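You operate a simulated robot arm through the tools that you are given. There is no shell and no other tool. Be economical: measure what you need, move in short steps, check, and stop when the job is done.

Carry out the task below with a simulated robot arm. There is one attempt and no reset: what you move stays moved.

JOB
Press the foam block down, seat the drive lid and lock both catches.
Fine: press the foam first, till its green seam shows.

Only the result counts: the job must be done as asked and must still hold three seconds after the hand-in. Knocking over, shifting, dropping, spilling or breaking anything else fails it. Lids that push on must go on centred and level and be pressed home; caps that screw on are set level and turned clockwise until they are tight.

ROBOT AND FRAMES
A 7-joint arm with a two-finger parallel gripper, fixed in place. Base frame: the origin is at the foot of the arm, x ahead of it, y to its left, z up; the work surface is at about z = 77.1. Lengths are in cm, angles in degrees, forces in N, time in s.
With the tool pointing down near the work surface it reaches from about 22 to 68 cm from the base axis. Its first joint turns from -66.0 to 66.0 degrees. Payload 2.4 kg.
Tool frame: the origin (TCP) lies between the finger pads and is the grasp point; the fingertips stand 3 cm ahead of it; z points along the fingers, y is the line along which they close. The gripper opens to 9.4 cm. The fingers are 2.8 cm wide and 1 cm thick; the gripper's body (5 by 9.6 cm) begins 5.5 cm behind the TCP.
Orientation is told as [roll, pitch, yaw] about the base's x, y, z axes, in that order, counted from this pose: with the fingers straight down and closing along the base's y, the tool's x points along the base's -x, its y along +y and its z along -z.

CONTROLS
- The arm moves only by the tool jog_arm. Its argument "deltas" is a list that holds one entry, the list of rows, each a list of 7 numbers: the gripper command, from -1 (shut) to 1 (fully open), values between in proportion, then the shift along the tool's x, y, z in mm, then the turn, a rotation vector about the tool's x, y, z in degrees. In form: [[[fingers, tx, ty, tz, ax, ay, az], ...]]. A call has 1 to 20 rows; each row shifts and turns the commanded pose from where the row before left it, along the tool's axes as they then stand. Rows are played at 5 a second. More than 5 cm and 8.6 degrees between two rows, or a gripper value outside its range, and nothing of the call is played. Where a pose cannot be reached the arm comes as near as it can. A force on the tool above 40 N (or 10 N above the force at the start of the call, whichever is more), or a blocked arm, ends the call early, and 0.2 s more pass. The fingers move at their own pace (about 15.3 cm/s each) and stop on an object; they squeeze with about 39 N. The grip force told is the motor's: it shows also when the fingers shut on nothing. Time passes only in rows, and 0.2 s behind the last, so rows that do not move let the fingers close. The reply holds the time, the measured pose of the TCP, the force on the tool along the base axes, the opening and the grip force, in the units named above and with some noise, with the torque about the TCP (base axes, N m) and any sound that the robot's microphone picked up, and new pictures: "pictures" is both (left out), scene, wrist or none.
- Cameras (640 x 400 px; columns grow to the right, rows downward): "scene" is fixed at [4.4, 48.68, 143.96]; the picture's right is [-0.65, -0.76, 0.00], its down [-0.47, 0.40, -0.79] and it looks along [0.60, -0.51, -0.62] (base axes); focal length 369 px, centre (320, 200). "wrist" rides on the gripper at [7.6, 1.4, -10.3] in the tool frame; the picture's right is [-0.18, 0.98, 0.00], its down [-0.75, -0.14, -0.64] and it looks along [-0.63, -0.12, 0.77] (tool axes); focal length 243 px, centre (320, 200). There is no depth. A picture from a camera that has moved, and an enlarged one, comes with that camera's place and axes in the base frame and with its lens.
- inspect(camera, box): a new picture of the part [left, top, right, bottom] of that camera's present view, enlarged. It takes no simulated time.
- finish_job(): hands the job in; it is judged then, once.

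Go step by step. Nothing tells you positions but the pictures and the camera data: compare them with the known pose of the tool, close in by small moves and look again before you grip or let go. The budget is 120 turns and 200 pictures, counting those below and the enlarged ones. Unless the task says otherwise, let go and move clear before handing in, and close with one line.

The tools are called after "Request:" as name(argument=value, ...) on one line, values as JSON. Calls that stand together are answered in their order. jog_arm: Moves the arm, as the interface text tells. Its arguments: {"type":"object","properties":{"deltas":{"type":"array","items":{"type":"array","items":{"type":"array","items":{"type":"number"}}}},"pictures":{"type":"string","enum":["both","scene","wrist","none"]}},"required":["deltas"]} The other tools are called the same way: inspect (camera, box) takes an enlarged picture of a part of a camera's view; finish_job () hands the job in.

At the start:

```text
time_s: 0.0
eef_pos: [44.46, 2.69, 116.52]
tool_rot: [0.0, 0.1, 0.0]
force: [0.7, -0.1, 0.1]
torque: [-0.02, 0.0, 0.01]
grip_width: 9.39
gripper_force: 0.0
```

scene: 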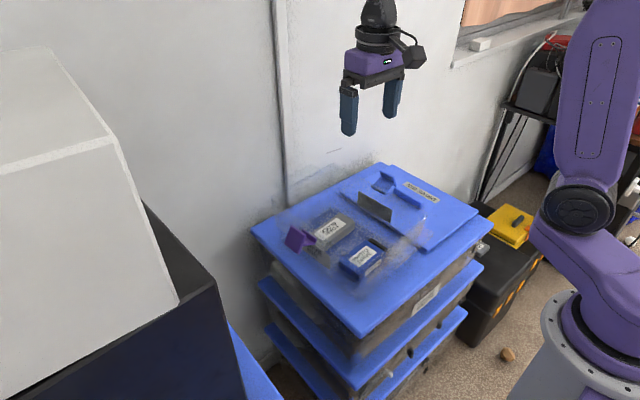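
wrist: 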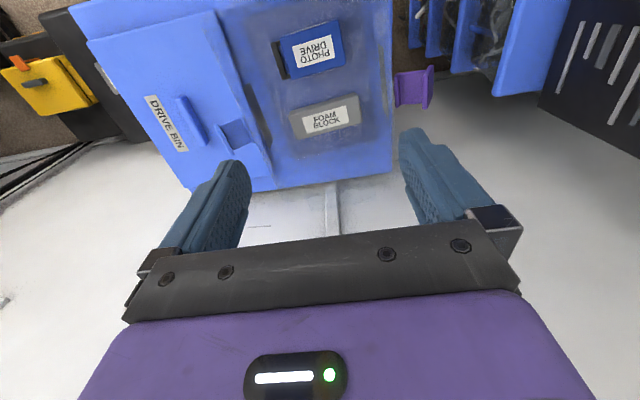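

I see a blue bin with a foam block, a photo drive, a lid leaning or lying, and a purple part. I'll look closer before moving.

Request:
inspect(camera="scene", box=[240, 150, 500, 312])

Request:
inspect(camera="wrist", box=[80, 0, 460, 200])

```text
2.46 times, centred on (370, 231) of scene
camera zoom: at [4.4, 48.68, 143.96], right [-0.65, -0.76, 0.0], down [-0.47, 0.4, -0.79], along [0.6, -0.51, -0.62], focal length 908 px, centre (197, 124)
```

zoom: 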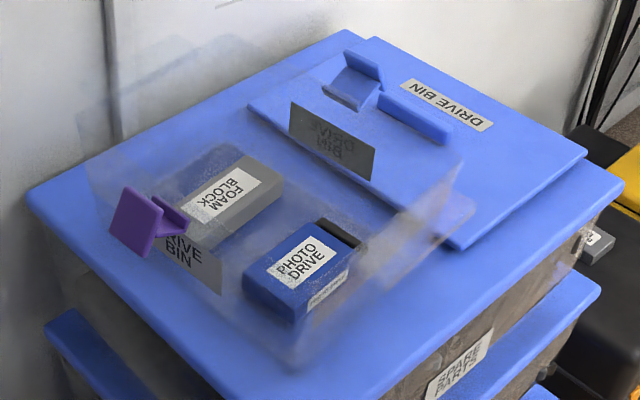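

```text
1.68 times, centred on (270, 100) of wrist
camera zoom: at [36.8, 4.15, 126.85], right [0.18, 0.98, 0.0], down [0.75, -0.14, 0.64], along [0.63, -0.12, -0.77], focal length 409 px, centre (404, 368)
```

zoom: 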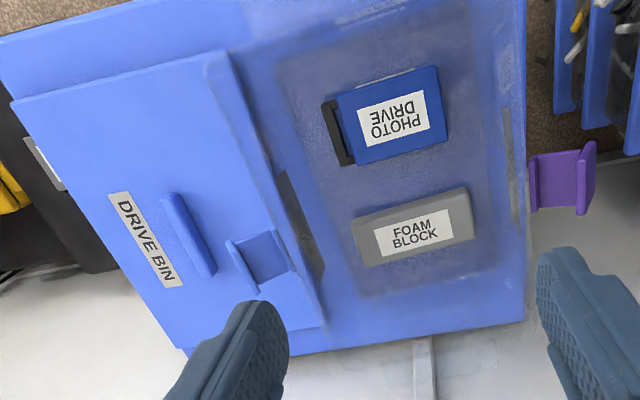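

The bin is clear and open-topped, centred near (51, 1), with foam at about (54.4, 2.1, 81). The lid lies beside it at about (51, -24) with a rib handle. The two catches hang out on the ±y walls. I'll close the gripper and move above the foam.

Request:
jog_arm(deltas=[[[-1, -20, -1.2, 36, 0, 0, 0], [-1, -20, -1.2, 36, 0, 0, 0], [-1, -20, -1.2, 36, 0, 0, 0], [-1, -20, -1.2, 36, 0, 0, 0], [-1, -19, -1.2, 36, 0, 0, 0], [-1, 0, 0, 0, 0, 0, 0]]])

```text
time_s: 1.4
eef_pos: [54.88, 2.15, 98.3]
tool_rot: [0.0, 0.0, 0.0]
force: [-1.0, -0.1, 0.7]
torque: [-0.02, 0.03, -0.04]
grip_width: 0.01
gripper_force: 33.3
camera wrist: at [47.24, 3.54, 108.68], right [0.18, 0.98, 0.0], down [0.75, -0.14, 0.64], along [0.63, -0.12, -0.77], focal length 243 px, centre (320, 200)
```

scene: 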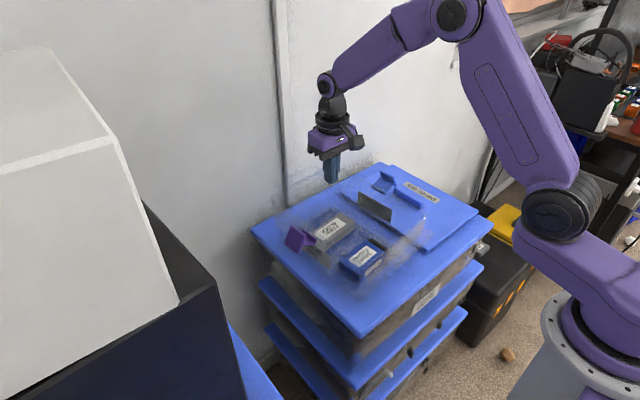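
wrist: 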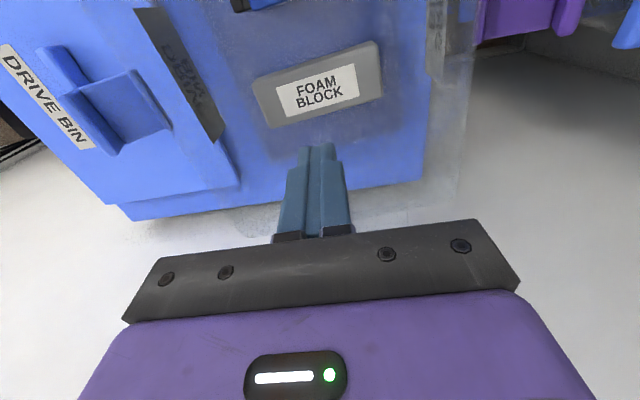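

I'm right above the foam. I'll lower the fingertips to just over it.

Request:
jog_arm(deltas=[[[-1, 3, -2, 30, 0, 0, 0], [-1, 0, 0, 30, 0, 0, 0], [-1, 0, 0, 30, 0, 0, 0], [-1, 0, 0, 30, 0, 0, 0], [-1, 0, 0, 5, 0, 0, 0]]], pictures="wrist")

Request:
inspect(camera="scene", box=[260, 170, 420, 300])

```text
time_s: 2.6
eef_pos: [54.13, 1.81, 86.03]
tool_rot: [-0.1, 0.1, 0.0]
force: [-0.2, -0.2, -0.6]
torque: [0.04, -0.01, -0.01]
grip_width: 0.0
gripper_force: 33.0
camera wrist: at [46.49, 3.23, 96.32], right [0.18, 0.98, 0.0], down [0.75, -0.14, 0.64], along [0.63, -0.12, -0.77], focal length 243 px, centre (320, 200)
```

wrist: 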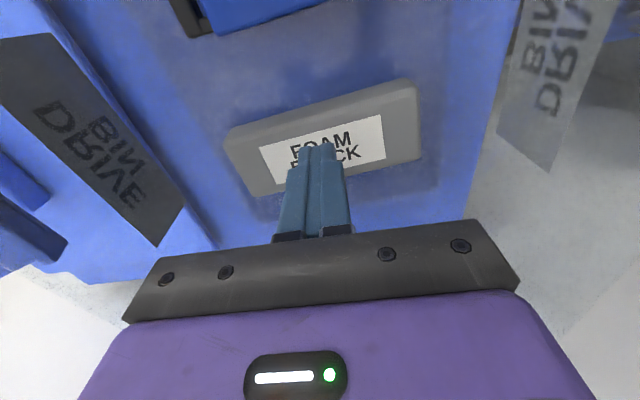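

```text
3.08 times, centred on (340, 235) of scene
camera zoom: at [4.4, 48.68, 143.96], right [-0.65, -0.76, 0.0], down [-0.47, 0.4, -0.79], along [0.6, -0.51, -0.62], focal length 1134 px, centre (258, 92)
```

zoom: 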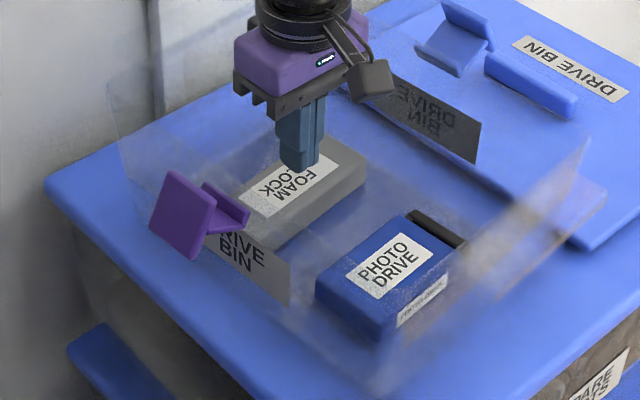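

The fingertips are close above the foam. I'll press down in small steps.

Request:
jog_arm(deltas=[[[-1, 0, 0, 4, 0, 0, 0], [-1, 0, 0, 4, 0, 0, 0], [-1, 0, 0, 4, 0, 0, 0], [-1, 0, 0, 4, 0, 0, 0], [-1, 0, 0, 3, 0, 0, 0]]], pictures="wrist")

Request:
inspect(camera="scene", box=[290, 190, 390, 270])

```text
time_s: 3.8
eef_pos: [54.13, 2.02, 84.07]
tool_rot: [0.0, 0.0, 0.0]
force: [0.7, -0.4, -0.6]
torque: [-0.04, -0.02, 0.02]
grip_width: 0.02
gripper_force: 33.0
camera wrist: at [46.49, 3.41, 94.45], right [0.18, 0.98, 0.0], down [0.75, -0.14, 0.64], along [0.63, -0.12, -0.77], focal length 243 px, centre (320, 200)
```

wrist: 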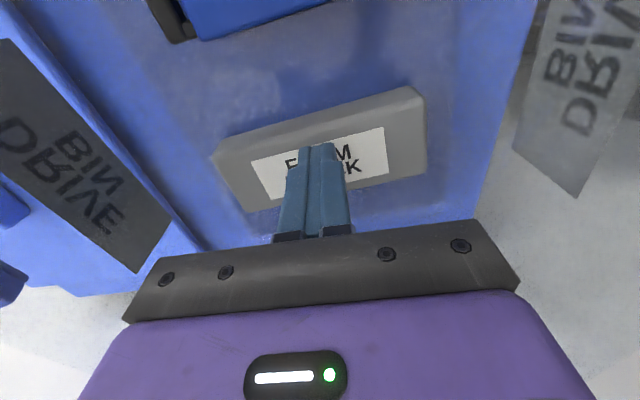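

```text
5.00 times, centred on (340, 230) of scene
camera zoom: at [4.4, 48.68, 143.96], right [-0.65, -0.76, 0.0], down [-0.47, 0.4, -0.79], along [0.6, -0.51, -0.62], focal length 1843 px, centre (220, 50)
```

zoom: 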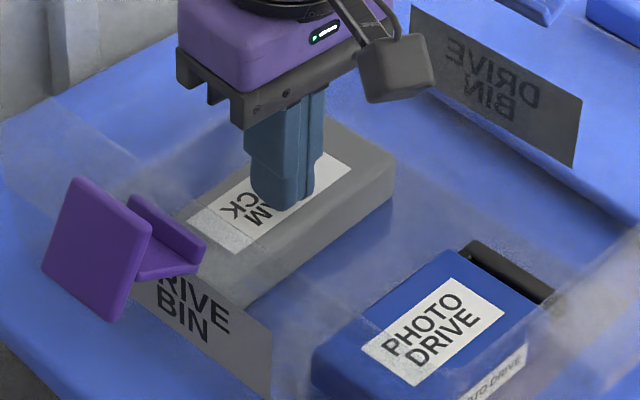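

No contact yet. I'll continue down.

Request:
jog_arm(deltas=[[[-1, 0, 0, 3, 0, 0, 0], [-1, 0, 0, 3, 0, 0, 0], [-1, 0, 0, 2, 0, 0, 0], [-1, 0, 0, 2, 0, 0, 0], [-1, 0, 0, 0, 0, 0, 0]]], pictures="wrist")

Request:
inspect(camera="scene", box=[290, 190, 390, 270])

```text
time_s: 4.8
eef_pos: [54.16, 1.96, 83.36]
tool_rot: [0.0, 0.0, 0.1]
force: [-5.4, -0.3, 14.6]
torque: [0.02, 0.16, 0.0]
grip_width: 0.0
gripper_force: 32.9
stopped in row 4: the force on the tool passed its limit at 47 N (the readings are from after the stop); the commanded pose is now the measured one
camera wrist: at [46.45, 3.38, 93.79], right [0.18, 0.98, 0.0], down [0.75, -0.14, 0.64], along [0.63, -0.12, -0.77], focal length 243 px, centre (320, 200)
```

wrist: 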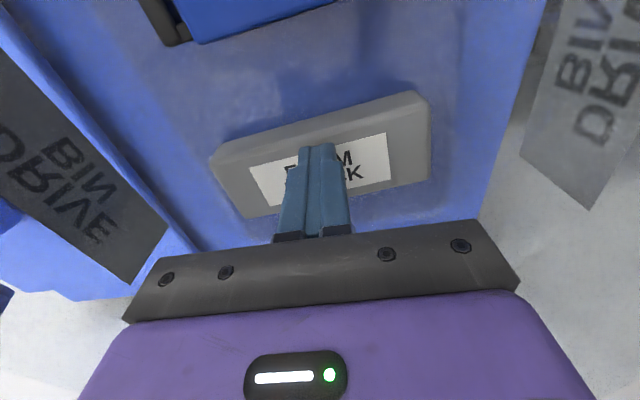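

```text
5.00 times, centred on (340, 230) of scene
camera zoom: at [4.36, 48.68, 143.96], right [-0.65, -0.76, 0.0], down [-0.47, 0.4, -0.79], along [0.6, -0.51, -0.62], focal length 1843 px, centre (220, 50)
```

zoom: 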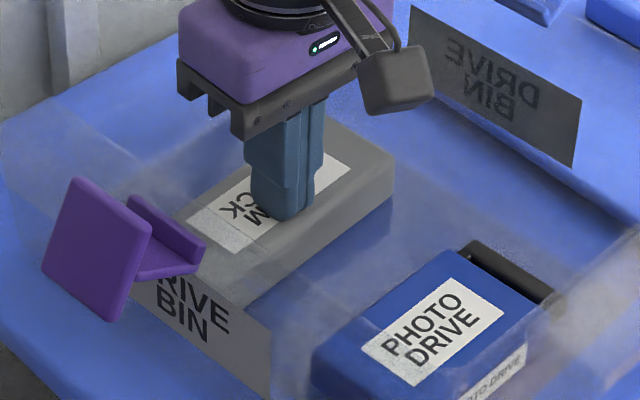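

Contact at a tip height of about 80.4, and the foam is stiff. I'll press more gently and for longer.

Request:
jog_arm(deltas=[[[-1, 0, 0, 0.7, 0, 0, 0], [-1, 0, 0, 0.7, 0, 0, 0], [-1, 0, 0, 0.7, 0, 0, 0], [-1, 0, 0, 0.7, 0, 0, 0], [-1, 0, 0, 0.5, 0, 0, 0], [-1, 0, 0, 0.5, 0, 0, 0], [-1, 0, 0, 0, 0, 0, 0], [-1, 0, 0, 0, 0, 0, 0]]], pictures="none")

Request:
inspect(camera="scene", box=[290, 190, 390, 270])

```text
time_s: 5.5
eef_pos: [54.11, 1.93, 83.41]
tool_rot: [0.0, -0.1, 0.1]
force: [-5.5, 0.2, 15.8]
torque: [0.0, 0.21, 0.0]
grip_width: 0.0
gripper_force: 33.0
stopped in row 3: the force on the tool passed its limit at 43 N (the readings are from after the stop); the commanded pose is now the measured one
```

```text
5.00 times, centred on (340, 230) of scene
camera zoom: at [4.37, 48.68, 143.96], right [-0.65, -0.76, 0.0], down [-0.47, 0.4, -0.79], along [0.6, -0.51, -0.62], focal length 1843 px, centre (220, 50)
```

zoom: 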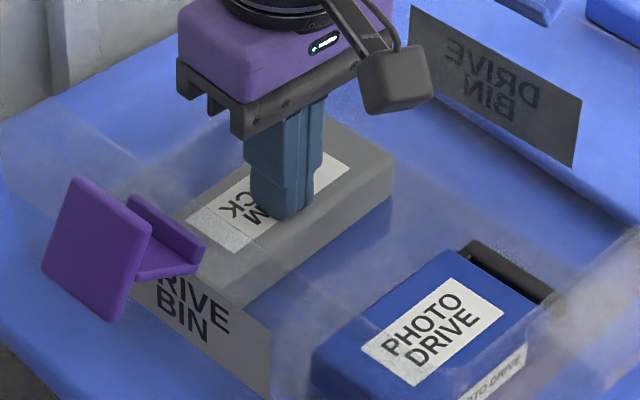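

The foam isn't yielding quickly, so I'll hold a steady load below the limit to see if it creeps.

Request:
jog_arm(deltas=[[[-1, 0, 0, 0.5, 0, 0, 0], [-1, 0, 0, 0.4, 0, 0, 0], [-1, 0, 0, 0, 0, 0, 0], [-1, 0, 0, 0, 0, 0, 0], [-1, 0, 0, 0, 0, 0, 0], [-1, 0, 0, 0, 0, 0, 0], [-1, 0, 0, 0, 0, 0, 0], [-1, 0, 0, 0, 0, 0, 0], [-1, 0, 0, 0, 0, 0, 0], [-1, 0, 0, 0, 0, 0, 0]]], pictures="none")

Request:
inspect(camera="scene", box=[290, 190, 390, 270])

```text
time_s: 6.2
eef_pos: [54.2, 2.01, 83.41]
tool_rot: [0.0, -0.1, 0.2]
force: [-5.8, -0.4, 14.8]
torque: [-0.03, 0.21, 0.01]
grip_width: 0.02
gripper_force: 33.1
stopped in row 3: the force on the tool passed its limit at 41 N (the readings are from after the stop); the commanded pose is now the measured one
```

```text
5.00 times, centred on (340, 230) of scene
camera zoom: at [4.37, 48.68, 143.96], right [-0.65, -0.76, 0.0], down [-0.47, 0.4, -0.79], along [0.6, -0.51, -0.62], focal length 1843 px, centre (220, 50)
```

zoom: 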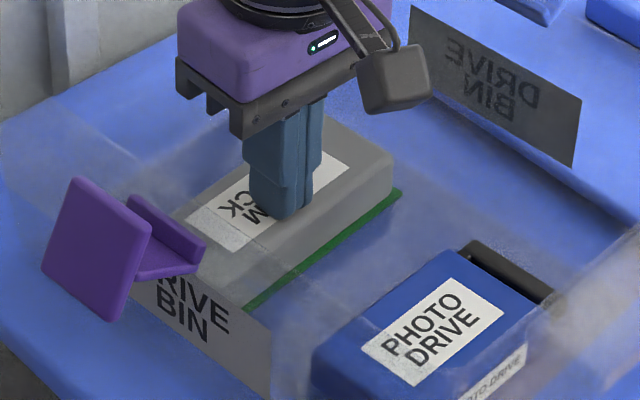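

The green seam now shows along the foam's base. I'll lift off and check that it stays.

Request:
jog_arm(deltas=[[[-1, 0, 0, -10, 0, 0, 0], [-1, 0, 0, -30, 0, 0, 0], [-1, 0, 0, -40, 0, 0, 0], [-1, 0, 0, -40, 0, 0, 0], [-1, 0, 0, -40, 0, 0, 0], [0, 0, 0, 0, 0, 0, 0]]])

Request:
inspect(camera="scene", box=[240, 150, 500, 312])

```text
time_s: 7.6
eef_pos: [53.86, 2.12, 99.51]
tool_rot: [0.0, -0.1, 0.1]
force: [-0.3, -0.8, 0.4]
torque: [0.0, -0.03, -0.02]
grip_width: 4.7
gripper_force: 0.1
camera wrist: at [46.3, 3.52, 109.78], right [0.18, 0.98, 0.0], down [0.75, -0.14, 0.64], along [0.63, -0.12, -0.77], focal length 243 px, centre (320, 200)
```

scene: 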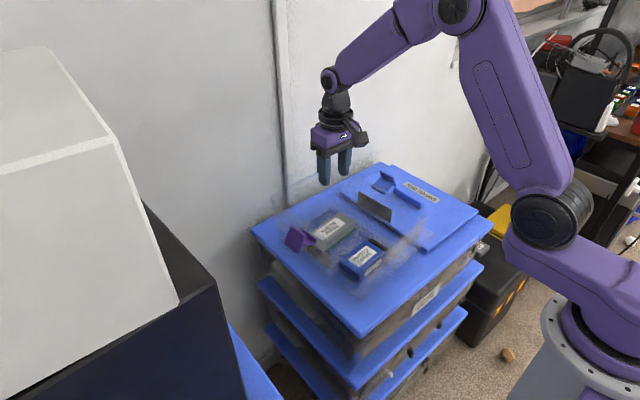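
wrist: 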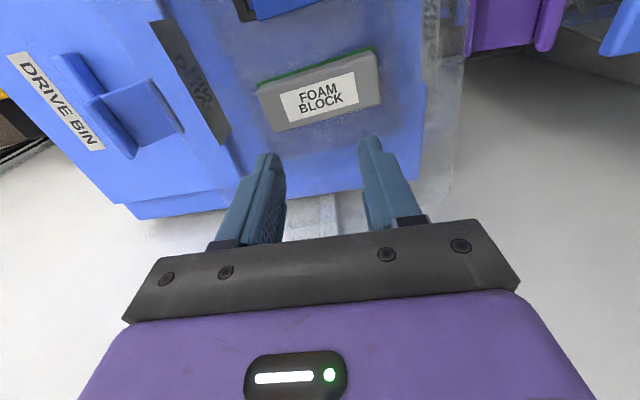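

```text
2.46 times, centred on (370, 231) of scene
camera zoom: at [4.4, 48.68, 143.96], right [-0.65, -0.76, 0.0], down [-0.47, 0.4, -0.79], along [0.6, -0.51, -0.62], focal length 908 px, centre (197, 124)
```

zoom: 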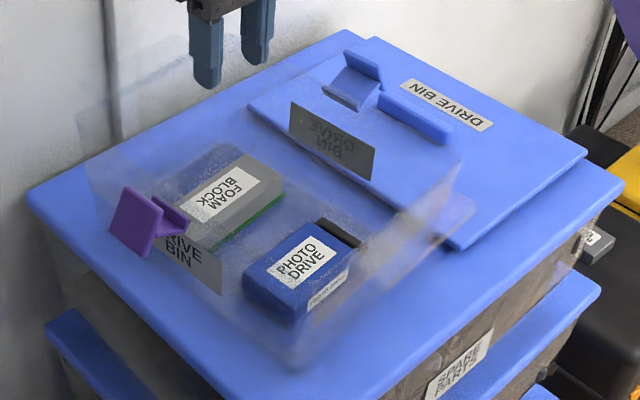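

The seam stays visible. Next I'll move over the lid's rib with the gripper open.

Request:
jog_arm(deltas=[[[0, 5, -43, 0, 0, 0, 0], [0, 5, -43, 0, 0, 0, 0], [0, 5, -43, 0, 0, 0, 0], [0, 5, -44, 0, 0, 0, 0], [0, 5, -44, 0, 0, 0, 0], [0, 5, -44, 0, 0, 0, 0], [0, 0, 0, 0, 0, 0, 0]]])

Request:
inspect(camera="scene", box=[240, 150, 500, 312])

```text
time_s: 9.2
eef_pos: [51.28, -23.98, 99.64]
tool_rot: [0.1, -0.2, 0.1]
force: [0.4, 0.4, 0.5]
torque: [-0.03, -0.02, 0.02]
grip_width: 4.72
gripper_force: 0.0
camera wrist: at [43.5, -22.46, 109.88], right [0.18, 0.98, 0.0], down [0.75, -0.14, 0.64], along [0.63, -0.12, -0.76], focal length 243 px, centre (320, 200)
```

scene: 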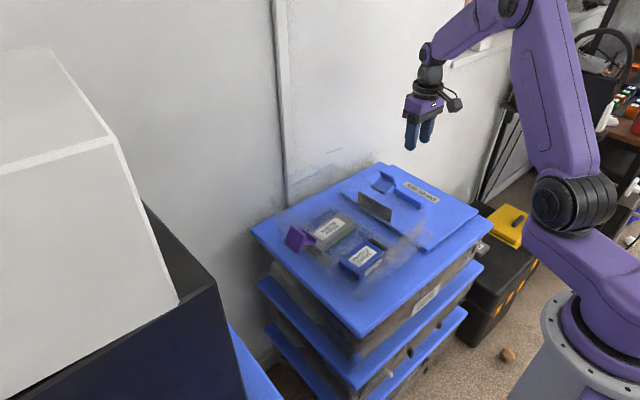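
wrist: 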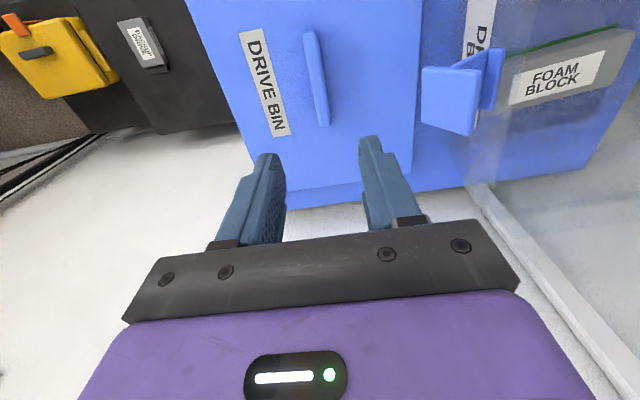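

```text
2.46 times, centred on (370, 231) of scene
camera zoom: at [4.41, 48.68, 143.96], right [-0.65, -0.76, 0.0], down [-0.47, 0.4, -0.79], along [0.6, -0.51, -0.62], focal length 908 px, centre (197, 124)
```

zoom: 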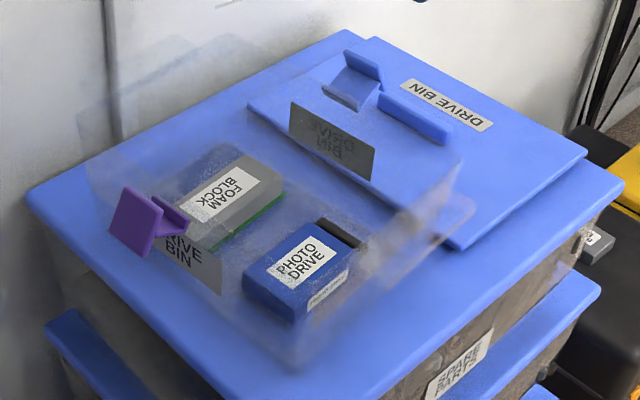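

The rib is centred at about (50.6, -24.2). I'll lower around it.

Request:
jog_arm(deltas=[[[0, 6, -2, 40, 0, 0, 0], [0, 0, 0, 40, 0, 0, 0], [0, 0, 0, 40, 0, 0, 0], [0, 0, 0, 30, 0, 0, 0], [0, 0, 0, 15, 0, 0, 0], [0, 0, 0, 0, 0, 0, 0]]])

Request:
inspect(camera="scene", box=[350, 150, 470, 250])

```text
time_s: 10.6
eef_pos: [50.81, -24.5, 82.72]
tool_rot: [0.0, -0.2, 0.0]
force: [-0.5, -0.8, 0.0]
torque: [-0.01, 0.0, 0.03]
grip_width: 4.71
gripper_force: 0.0
camera wrist: at [43.08, -23.12, 93.1], right [0.18, 0.98, 0.0], down [0.75, -0.14, 0.64], along [0.63, -0.12, -0.76], focal length 243 px, centre (320, 200)
```

scene: 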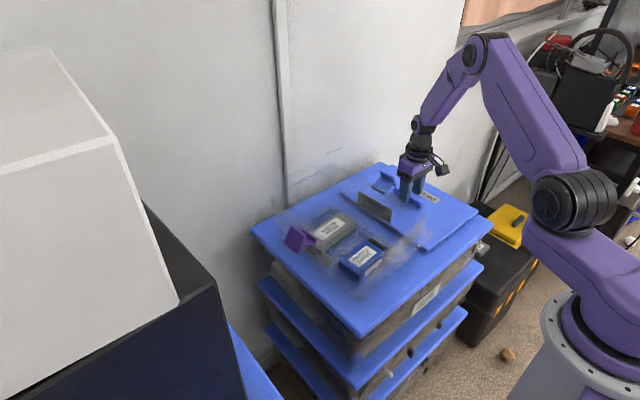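
wrist: 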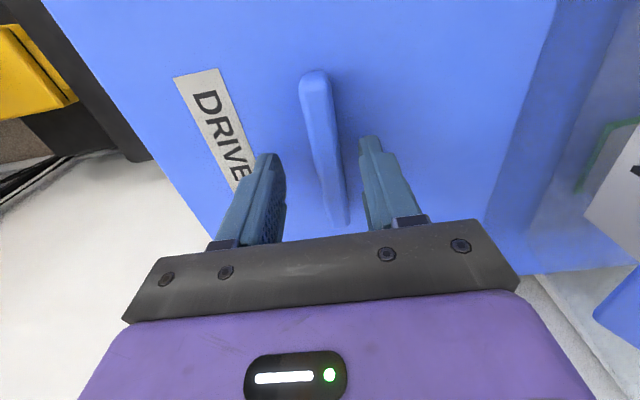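

```text
4.00 times, centred on (410, 200) of scene
camera zoom: at [4.4, 48.68, 143.96], right [-0.65, -0.76, 0.0], down [-0.47, 0.4, -0.79], along [0.6, -0.51, -0.62], focal length 1475 px, centre (-40, 200)
```

zoom: 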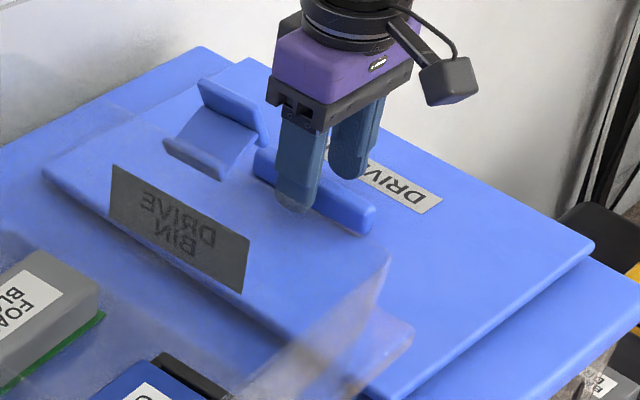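

The fingers straddle the rib. I'll go slightly lower, watching force.

Request:
jog_arm(deltas=[[[0, 2, 1, 4, 0, 0, 0], [0, 0, 0, 3, 0, 0, 0], [0, 0, 0, 2, 0, 0, 0], [0, 0, 0, 0, 0, 0, 0]]])

Request:
inspect(camera="scene", box=[380, 170, 440, 220])

```text
time_s: 11.6
eef_pos: [50.7, -24.36, 81.91]
tool_rot: [-0.1, -0.3, 0.1]
force: [-1.2, 0.0, 5.4]
torque: [-0.04, 0.13, 0.0]
grip_width: 4.7
gripper_force: 0.1
camera wrist: at [42.9, -22.93, 92.21], right [0.18, 0.98, 0.0], down [0.75, -0.14, 0.64], along [0.63, -0.12, -0.76], focal length 243 px, centre (320, 200)
```

scene: 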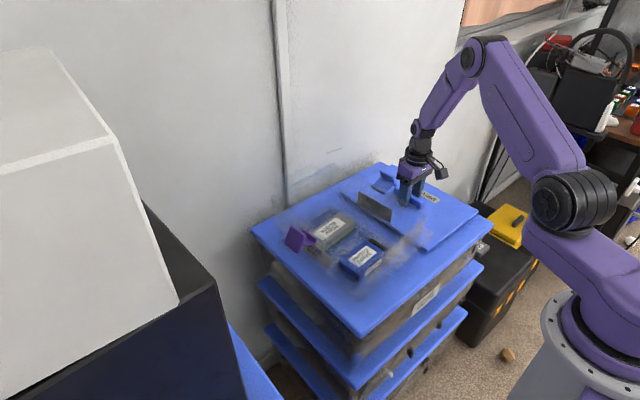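
wrist: 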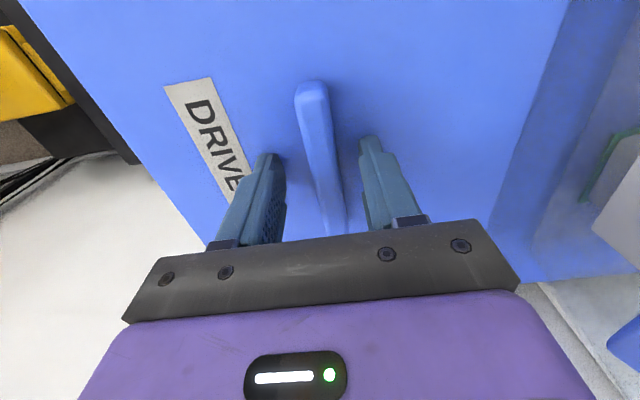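

```text
8.00 times, centred on (410, 195) of scene
camera zoom: at [4.39, 48.69, 143.96], right [-0.65, -0.76, 0.0], down [-0.47, 0.4, -0.79], along [0.6, -0.51, -0.62], focal length 2949 px, centre (-400, 240)
```

zoom: 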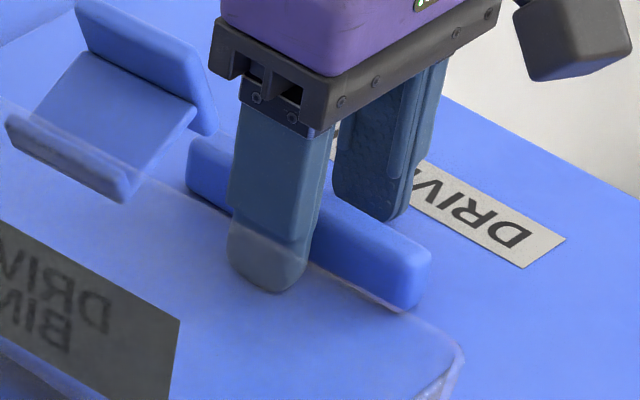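

The tips just touch the lid top (z≈79). I'll raise 2 mm and grip the rib.

Request:
jog_arm(deltas=[[[0, 0, 0, -2, 0, 0, 0], [-1, 0, 0, 0, 0, 0, 0], [-1, 0, 0, 0, 0, 0, 0], [-1, 0, 0, 0, 0, 0, 0], [-1, 0, 0, 0, 0, 0, 0]]], pictures="wrist")

```text
time_s: 12.8
eef_pos: [50.64, -24.31, 82.05]
tool_rot: [0.1, -0.2, 0.0]
force: [0.0, 0.7, -0.4]
torque: [0.0, -0.03, 0.03]
grip_width: 1.53
gripper_force: 39.4
camera wrist: at [42.83, -22.87, 92.39], right [0.18, 0.98, 0.0], down [0.75, -0.14, 0.64], along [0.63, -0.12, -0.76], focal length 243 px, centre (320, 200)
```

wrist: 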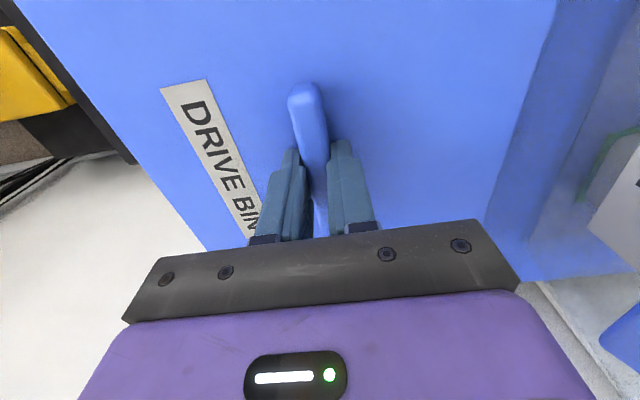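

The rib is gripped firmly. The blue catch overhangs the lid's edge, so I'll lift slightly, slide away in -y, then raise.

Request:
jog_arm(deltas=[[[-1, 0, 0, -8, 0, 0, 0], [-1, 0, 0, -7, 0, 0, 0], [-1, 0, -15, 0, 0, 0, 0], [-1, 0, -20, 0, 0, 0, 0], [-1, 0, -10, 0, 0, 0, 0], [-1, 0, 0, 0, 0, 0, 0]]])

Request:
inspect(camera="scene", box=[240, 150, 500, 312])

```text
time_s: 14.2
eef_pos: [50.47, -28.66, 83.67]
tool_rot: [0.0, -0.3, 0.1]
force: [-0.7, 3.2, 10.7]
torque: [0.14, 0.37, -0.09]
grip_width: 1.51
gripper_force: 39.1
camera wrist: at [42.77, -27.22, 93.97], right [0.18, 0.98, 0.0], down [0.75, -0.14, 0.65], along [0.63, -0.12, -0.76], focal length 243 px, centre (320, 200)
```

scene: 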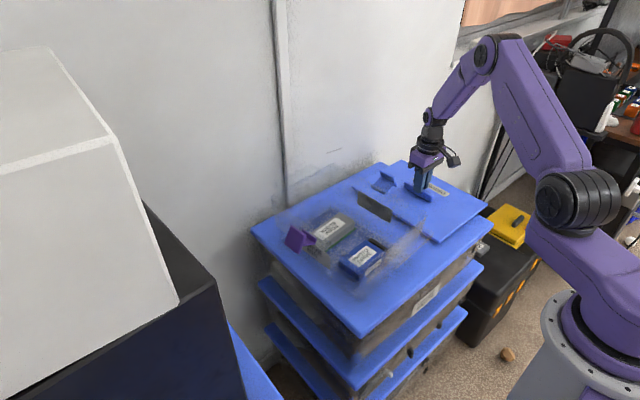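
wrist: 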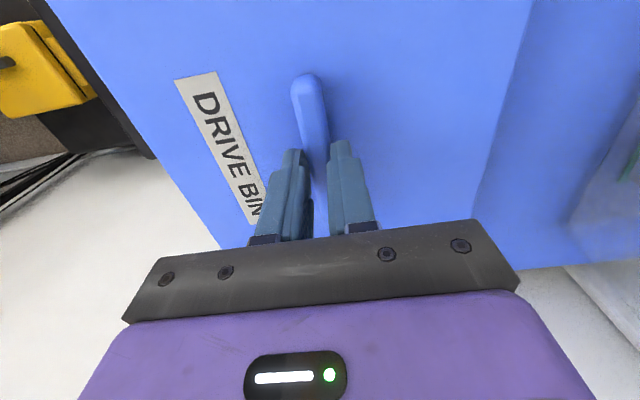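

```text
2.46 times, centred on (370, 231) of scene
camera zoom: at [4.38, 48.7, 143.95], right [-0.65, -0.76, 0.0], down [-0.47, 0.4, -0.79], along [0.6, -0.51, -0.62], focal length 908 px, centre (197, 124)
```

zoom: 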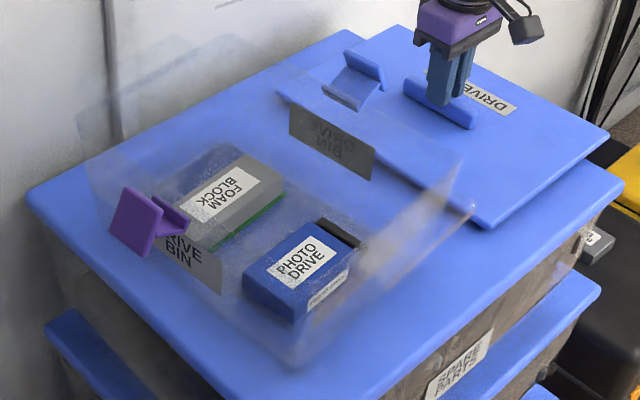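

Force of +10.7 N upward is odd. The lid may be rubbing something, so I'll raise a bit more and recheck.

Request:
jog_arm(deltas=[[[-1, 0, 0, -15, 0, 0, 0], [-1, 0, 0, -15, 0, 0, 0], [-1, 0, 0, 0, 0, 0, 0], [-1, 0, 0, 0, 0, 0, 0]]])

Request:
inspect(camera="scene", box=[300, 120, 520, 258])

```text
time_s: 15.2
eef_pos: [50.49, -28.49, 86.48]
tool_rot: [0.1, -0.2, 0.1]
force: [-0.8, 0.8, -1.8]
torque: [0.0, 0.01, -0.01]
grip_width: 1.53
gripper_force: 39.5
camera wrist: at [42.81, -27.13, 96.95], right [0.18, 0.98, 0.0], down [0.75, -0.14, 0.64], along [0.63, -0.12, -0.76], focal length 243 px, centre (320, 200)
```

scene: 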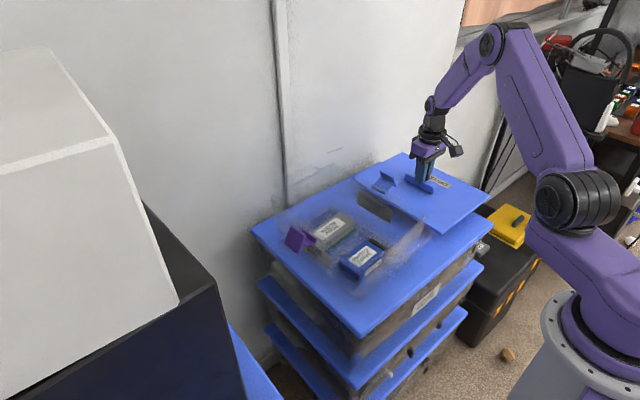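
wrist: 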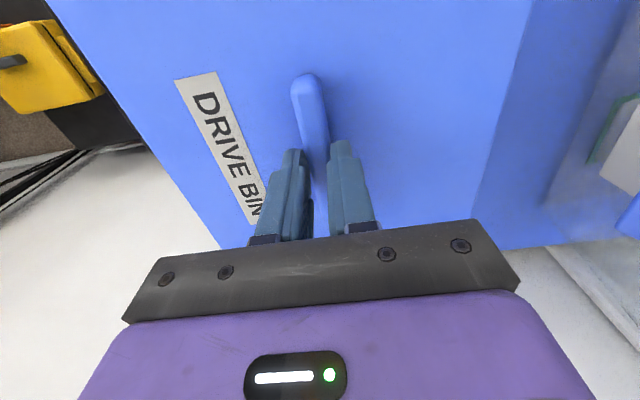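

```text
2.90 times, centred on (410, 189) of scene
camera zoom: at [4.41, 48.68, 143.96], right [-0.65, -0.76, 0.0], down [-0.47, 0.4, -0.79], along [0.6, -0.51, -0.62], focal length 1069 px, centre (59, 232)
```

zoom: 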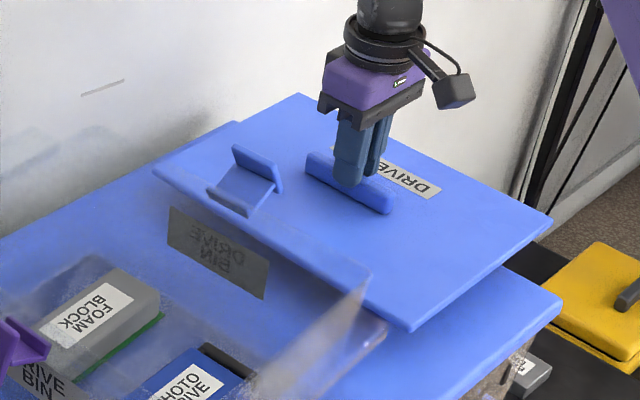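

Now it's hanging free (weight about 2 N). I'll raise to a clear height.

Request:
jog_arm(deltas=[[[-1, 0, 0, -35, 0, 0, 0], [-1, 0, 0, -35, 0, 0, 0], [-1, 0, 0, -35, 0, 0, 0], [-1, 0, 0, -35, 0, 0, 0], [-1, 0, 0, -30, 0, 0, 0], [-1, 0, 0, 0, 0, 0, 0]]])

Request:
inspect(camera="scene", box=[240, 160, 440, 300])

Request:
inspect(camera="wrist", box=[380, 0, 640, 200])

```text
time_s: 16.6
eef_pos: [50.53, -28.49, 103.6]
tool_rot: [0.0, -0.2, 0.1]
force: [0.4, -0.1, -0.9]
torque: [-0.04, 0.05, 0.04]
grip_width: 1.53
gripper_force: 38.9
camera wrist: at [42.8, -27.07, 113.89], right [0.18, 0.98, 0.0], down [0.75, -0.14, 0.64], along [0.63, -0.12, -0.76], focal length 243 px, centre (320, 200)
```

scene: 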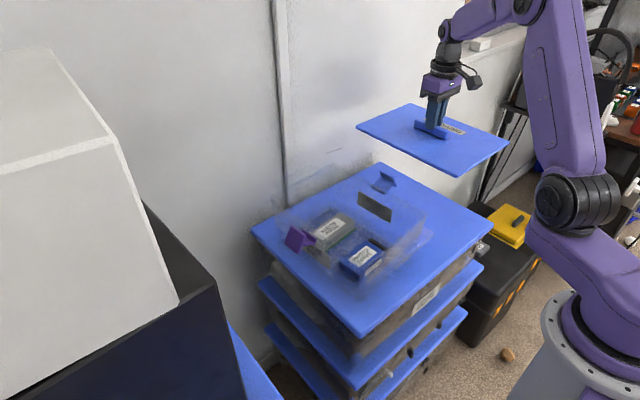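
wrist: 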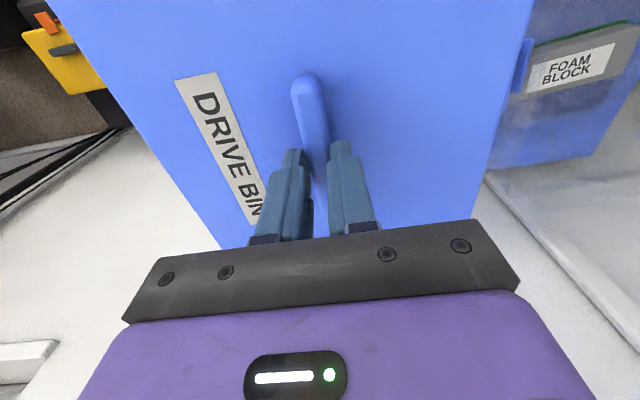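

```text
2.86 times, centred on (340, 230) of scene
camera zoom: at [4.41, 48.68, 143.96], right [-0.65, -0.76, 0.0], down [-0.47, 0.4, -0.79], along [0.6, -0.51, -0.62], focal length 1053 px, centre (263, 114)
```

zoom: 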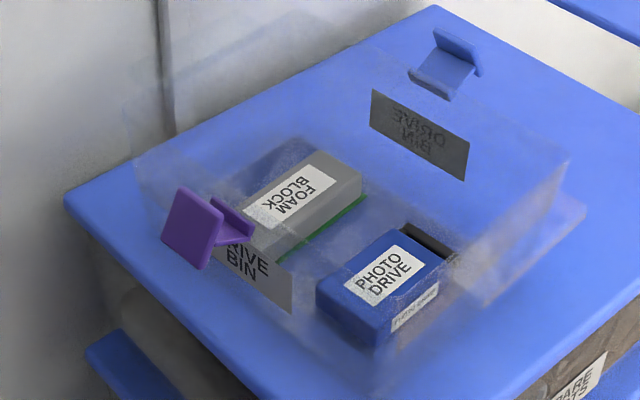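

```text
2.00 times, centred on (510, 100) of wrist
camera zoom: at [42.8, -27.07, 113.89], right [0.18, 0.98, 0.0], down [0.75, -0.14, 0.64], along [0.63, -0.12, -0.76], focal length 485 px, centre (-60, 400)
```

zoom: 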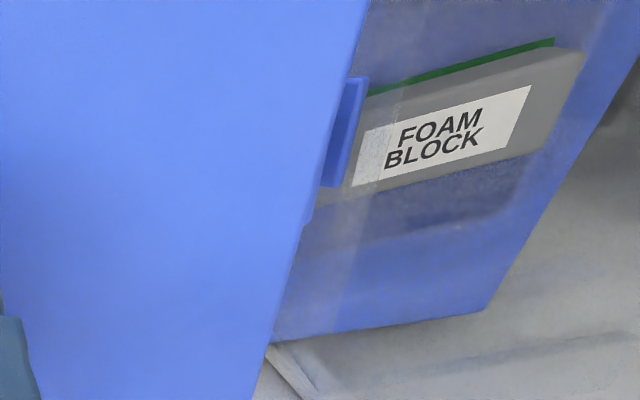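

The bin appears yawed by about 4° and centred near (50.7, 1.1). I'll look more closely at its rim to pin this down.

Request:
inspect(camera="scene", box=[350, 170, 450, 260])

Request:
inspect(camera="scene", box=[265, 185, 365, 275])

Request:
inspect(camera="scene", box=[300, 215, 400, 305])

```text
4.44 times, centred on (400, 215) of scene
camera zoom: at [4.41, 48.68, 143.96], right [-0.65, -0.76, 0.0], down [-0.47, 0.4, -0.79], along [0.6, -0.51, -0.62], focal length 1638 px, centre (-36, 133)
```

zoom: 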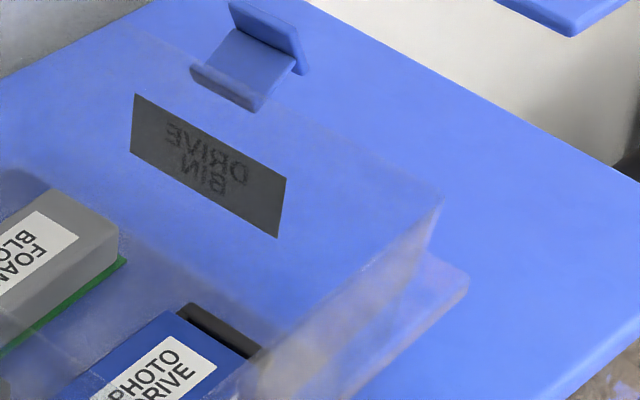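

```text
4.44 times, centred on (315, 230) of scene
camera zoom: at [4.41, 48.68, 143.96], right [-0.65, -0.76, 0.0], down [-0.47, 0.4, -0.79], along [0.6, -0.51, -0.62], focal length 1638 px, centre (342, 67)
```

zoom: 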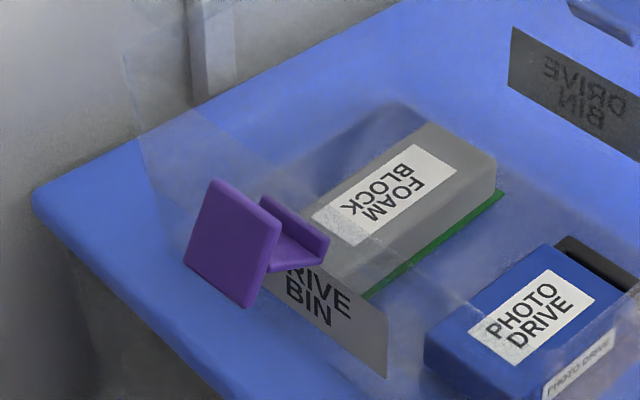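

```text
4.44 times, centred on (350, 260) of scene
camera zoom: at [4.41, 48.68, 143.96], right [-0.65, -0.76, 0.0], down [-0.47, 0.4, -0.79], along [0.6, -0.51, -0.62], focal length 1638 px, centre (187, -67)
```

zoom: 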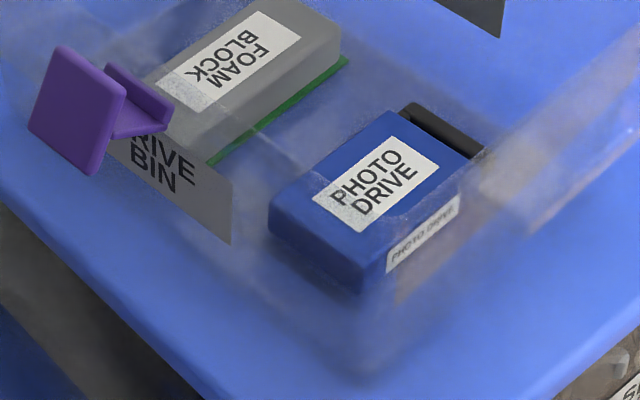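

I'll carry the lid over the bin at height, yaw it about 4° to match, then compare the alignment.

Request:
jog_arm(deltas=[[[-1, 0, 42, 0, 0, 0, 0], [-1, 0, 42, 0, 0, 0, 0], [-1, 0, 42, 0, 0, 0, 0], [-1, 0, 42, 0, 0, 0, 0], [-1, 0, 43, 0, 0, 0, 0], [-1, 0, 43, 0, 0, 0, 0], [-1, -2, 42, 0, 0, 0, 0], [-1, 0, 0, 0, 0, 0, -3.7], [-1, 0, 0, 30, 0, 0, 0], [-1, 0, 0, 20, 0, 0, 0], [-1, 0, 0, 0, 0, 0, 0]]])

Request:
inspect(camera="scene", box=[240, 130, 480, 290])

```text
time_s: 19.0
eef_pos: [50.57, 0.64, 98.81]
tool_rot: [0.0, -0.2, 3.8]
force: [-0.8, 0.4, -2.0]
torque: [-0.01, -0.02, -0.03]
grip_width: 1.53
gripper_force: 38.9
camera wrist: at [42.85, 1.56, 109.04], right [0.12, 0.99, 0.0], down [0.76, -0.09, 0.64], along [0.64, -0.08, -0.76], focal length 243 px, centre (320, 200)
```

scene: 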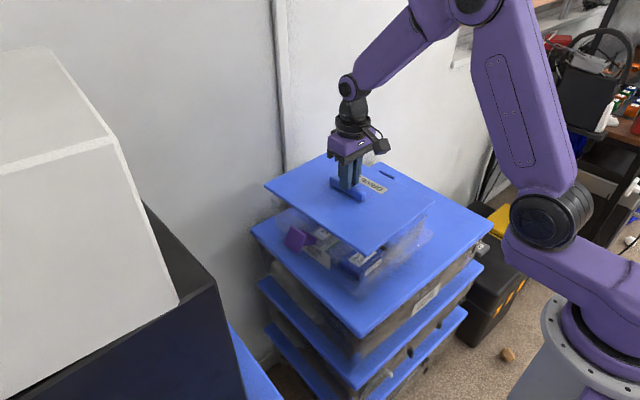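
wrist: 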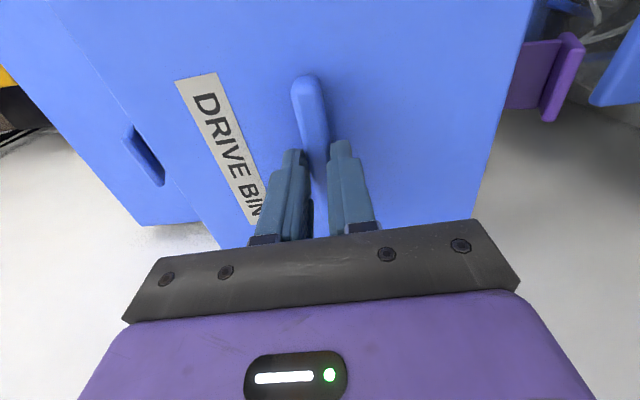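

```text
2.50 times, centred on (360, 210) of scene
camera zoom: at [4.41, 48.68, 143.96], right [-0.65, -0.76, 0.0], down [-0.47, 0.4, -0.79], along [0.6, -0.51, -0.62], focal length 922 px, centre (220, 175)
```

zoom: 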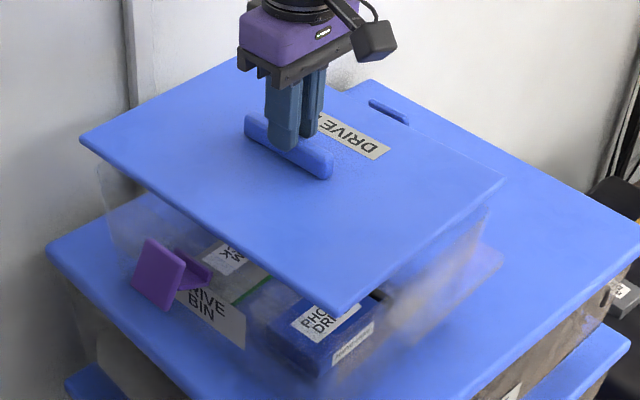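

Catch positions suggest the bin is centred at about (50.7, 1.2) with a yaw of 4°. I'll nudge the lid and lower it to just above the rim.

Request:
jog_arm(deltas=[[[-1, -2, 5, 0, 0, 0, 0], [-1, 0, 0, 15, 0, 0, -0.3], [-1, 0, 0, 15, 0, 0, 0], [-1, 0, 0, 0, 0, 0, 0]]])

Request:
inspect(camera="scene", box=[250, 150, 450, 290])

Request:
inspect(camera="wrist", box=[40, 0, 640, 240])

```text
time_s: 20.0
eef_pos: [51.13, 1.49, 95.91]
tool_rot: [0.0, -0.7, 4.2]
force: [6.9, 1.4, 30.3]
torque: [0.0, -0.27, -0.01]
grip_width: 1.53
gripper_force: 38.7
camera wrist: at [43.25, 2.22, 106.21], right [0.11, 0.99, 0.0], down [0.75, -0.09, 0.65], along [0.65, -0.07, -0.76], focal length 243 px, centre (320, 200)
```

scene: 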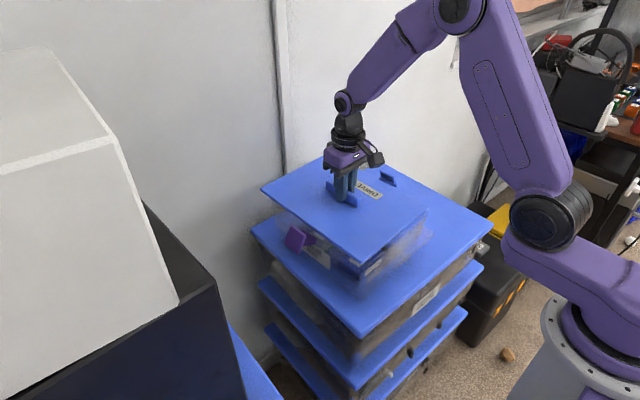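
wrist: 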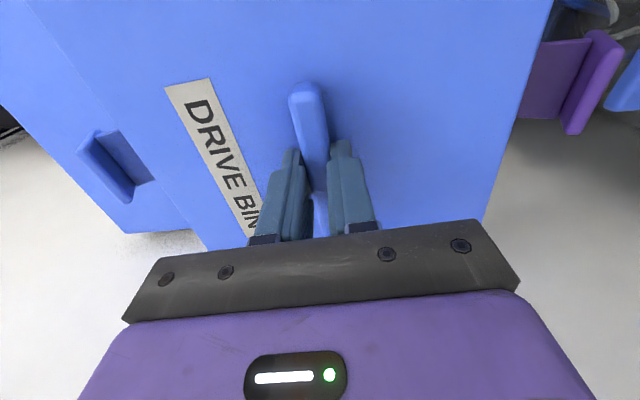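

```text
2.86 times, centred on (350, 220) of scene
camera zoom: at [4.37, 48.69, 143.96], right [-0.65, -0.76, 0.0], down [-0.47, 0.4, -0.79], along [0.6, -0.51, -0.62], focal length 1053 px, centre (234, 143)
```

zoom: 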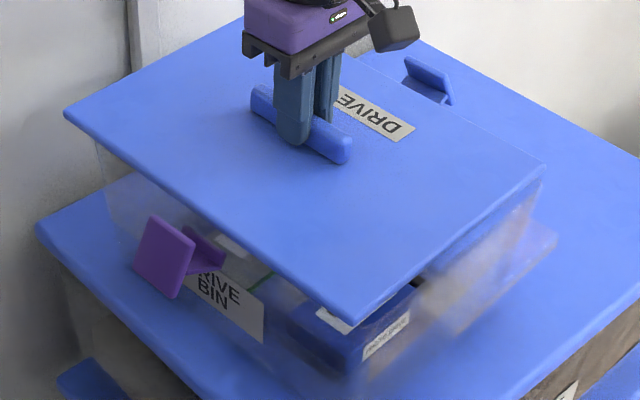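

```text
1.07 times, centred on (340, 120) of wrist (not enlarged: the box is as wide or as high as the picture)
camera zoom: at [43.25, 2.22, 106.21], right [0.11, 0.99, 0.0], down [0.75, -0.09, 0.65], along [0.65, -0.07, -0.76], focal length 259 px, centre (299, 285)
```

zoom: 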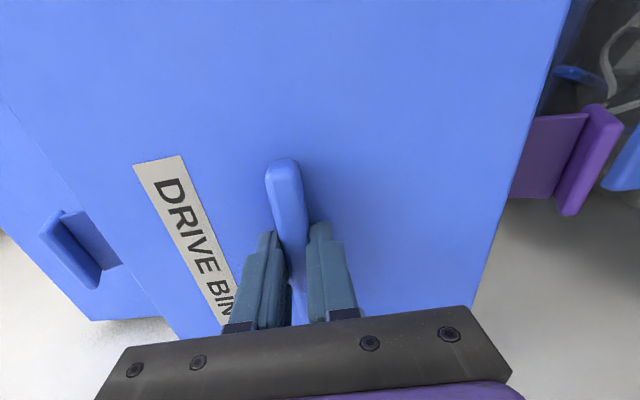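

The lid touched something at TCP z≈95.9, probably its underside plug on the rim. I'll raise it slightly and zoom on the corners to refine alignment.

Request:
jog_arm(deltas=[[[-1, 0, 0, -5, 0, 0, 0], [-1, 0, 0, -5, 0, 0, 0], [-1, 0, 0, 0, 0, 0, 0], [-1, 0, 0, 0, 0, 0, 0]]], pictures="none")

Request:
inspect(camera="scene", box=[250, 170, 330, 240])

Request:
inspect(camera="scene", box=[380, 180, 460, 250])

Request:
inspect(camera="scene", box=[310, 225, 400, 305])

```text
time_s: 21.0
eef_pos: [51.0, 1.3, 96.62]
tool_rot: [-0.1, 0.0, 4.1]
force: [-0.3, -0.3, -2.2]
torque: [0.04, 0.03, 0.01]
grip_width: 1.52
gripper_force: 38.7
```

```text
5.71 times, centred on (290, 205) of scene
camera zoom: at [4.41, 48.68, 143.96], right [-0.65, -0.76, 0.0], down [-0.47, 0.4, -0.79], along [0.6, -0.51, -0.62], focal length 2107 px, centre (491, 171)
```

zoom: 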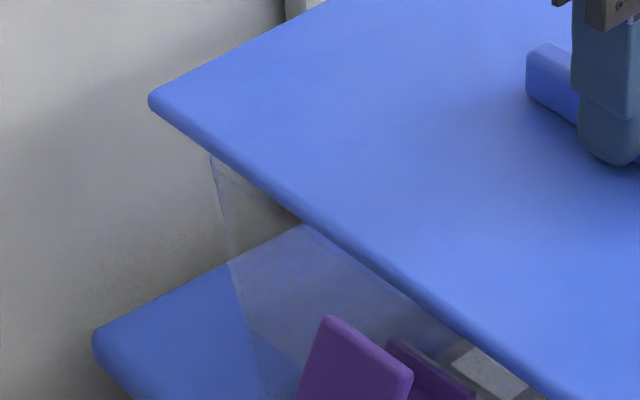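

```text
5.71 times, centred on (420, 215) of scene
camera zoom: at [4.41, 48.68, 143.96], right [-0.65, -0.76, 0.0], down [-0.47, 0.4, -0.79], along [0.6, -0.51, -0.62], focal length 2107 px, centre (-251, 114)
```

zoom: 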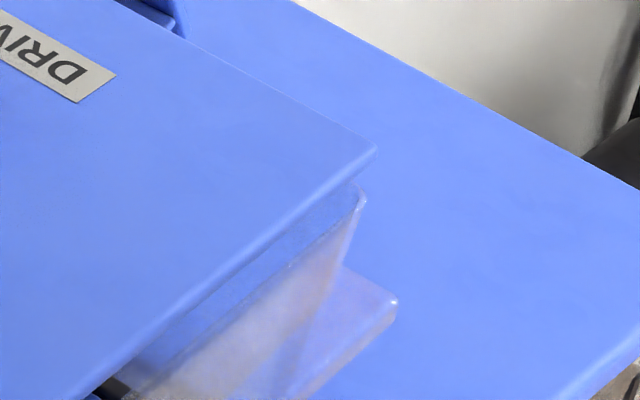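

```text
5.00 times, centred on (355, 265) of scene
camera zoom: at [4.41, 48.68, 143.96], right [-0.65, -0.76, 0.0], down [-0.47, 0.4, -0.79], along [0.6, -0.51, -0.62], focal length 1843 px, centre (145, -125)
```

zoom: 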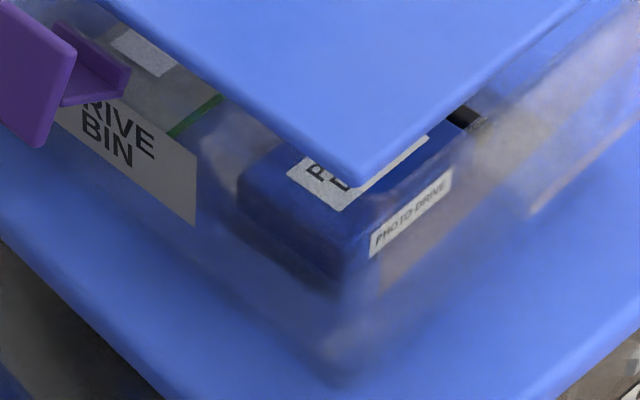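

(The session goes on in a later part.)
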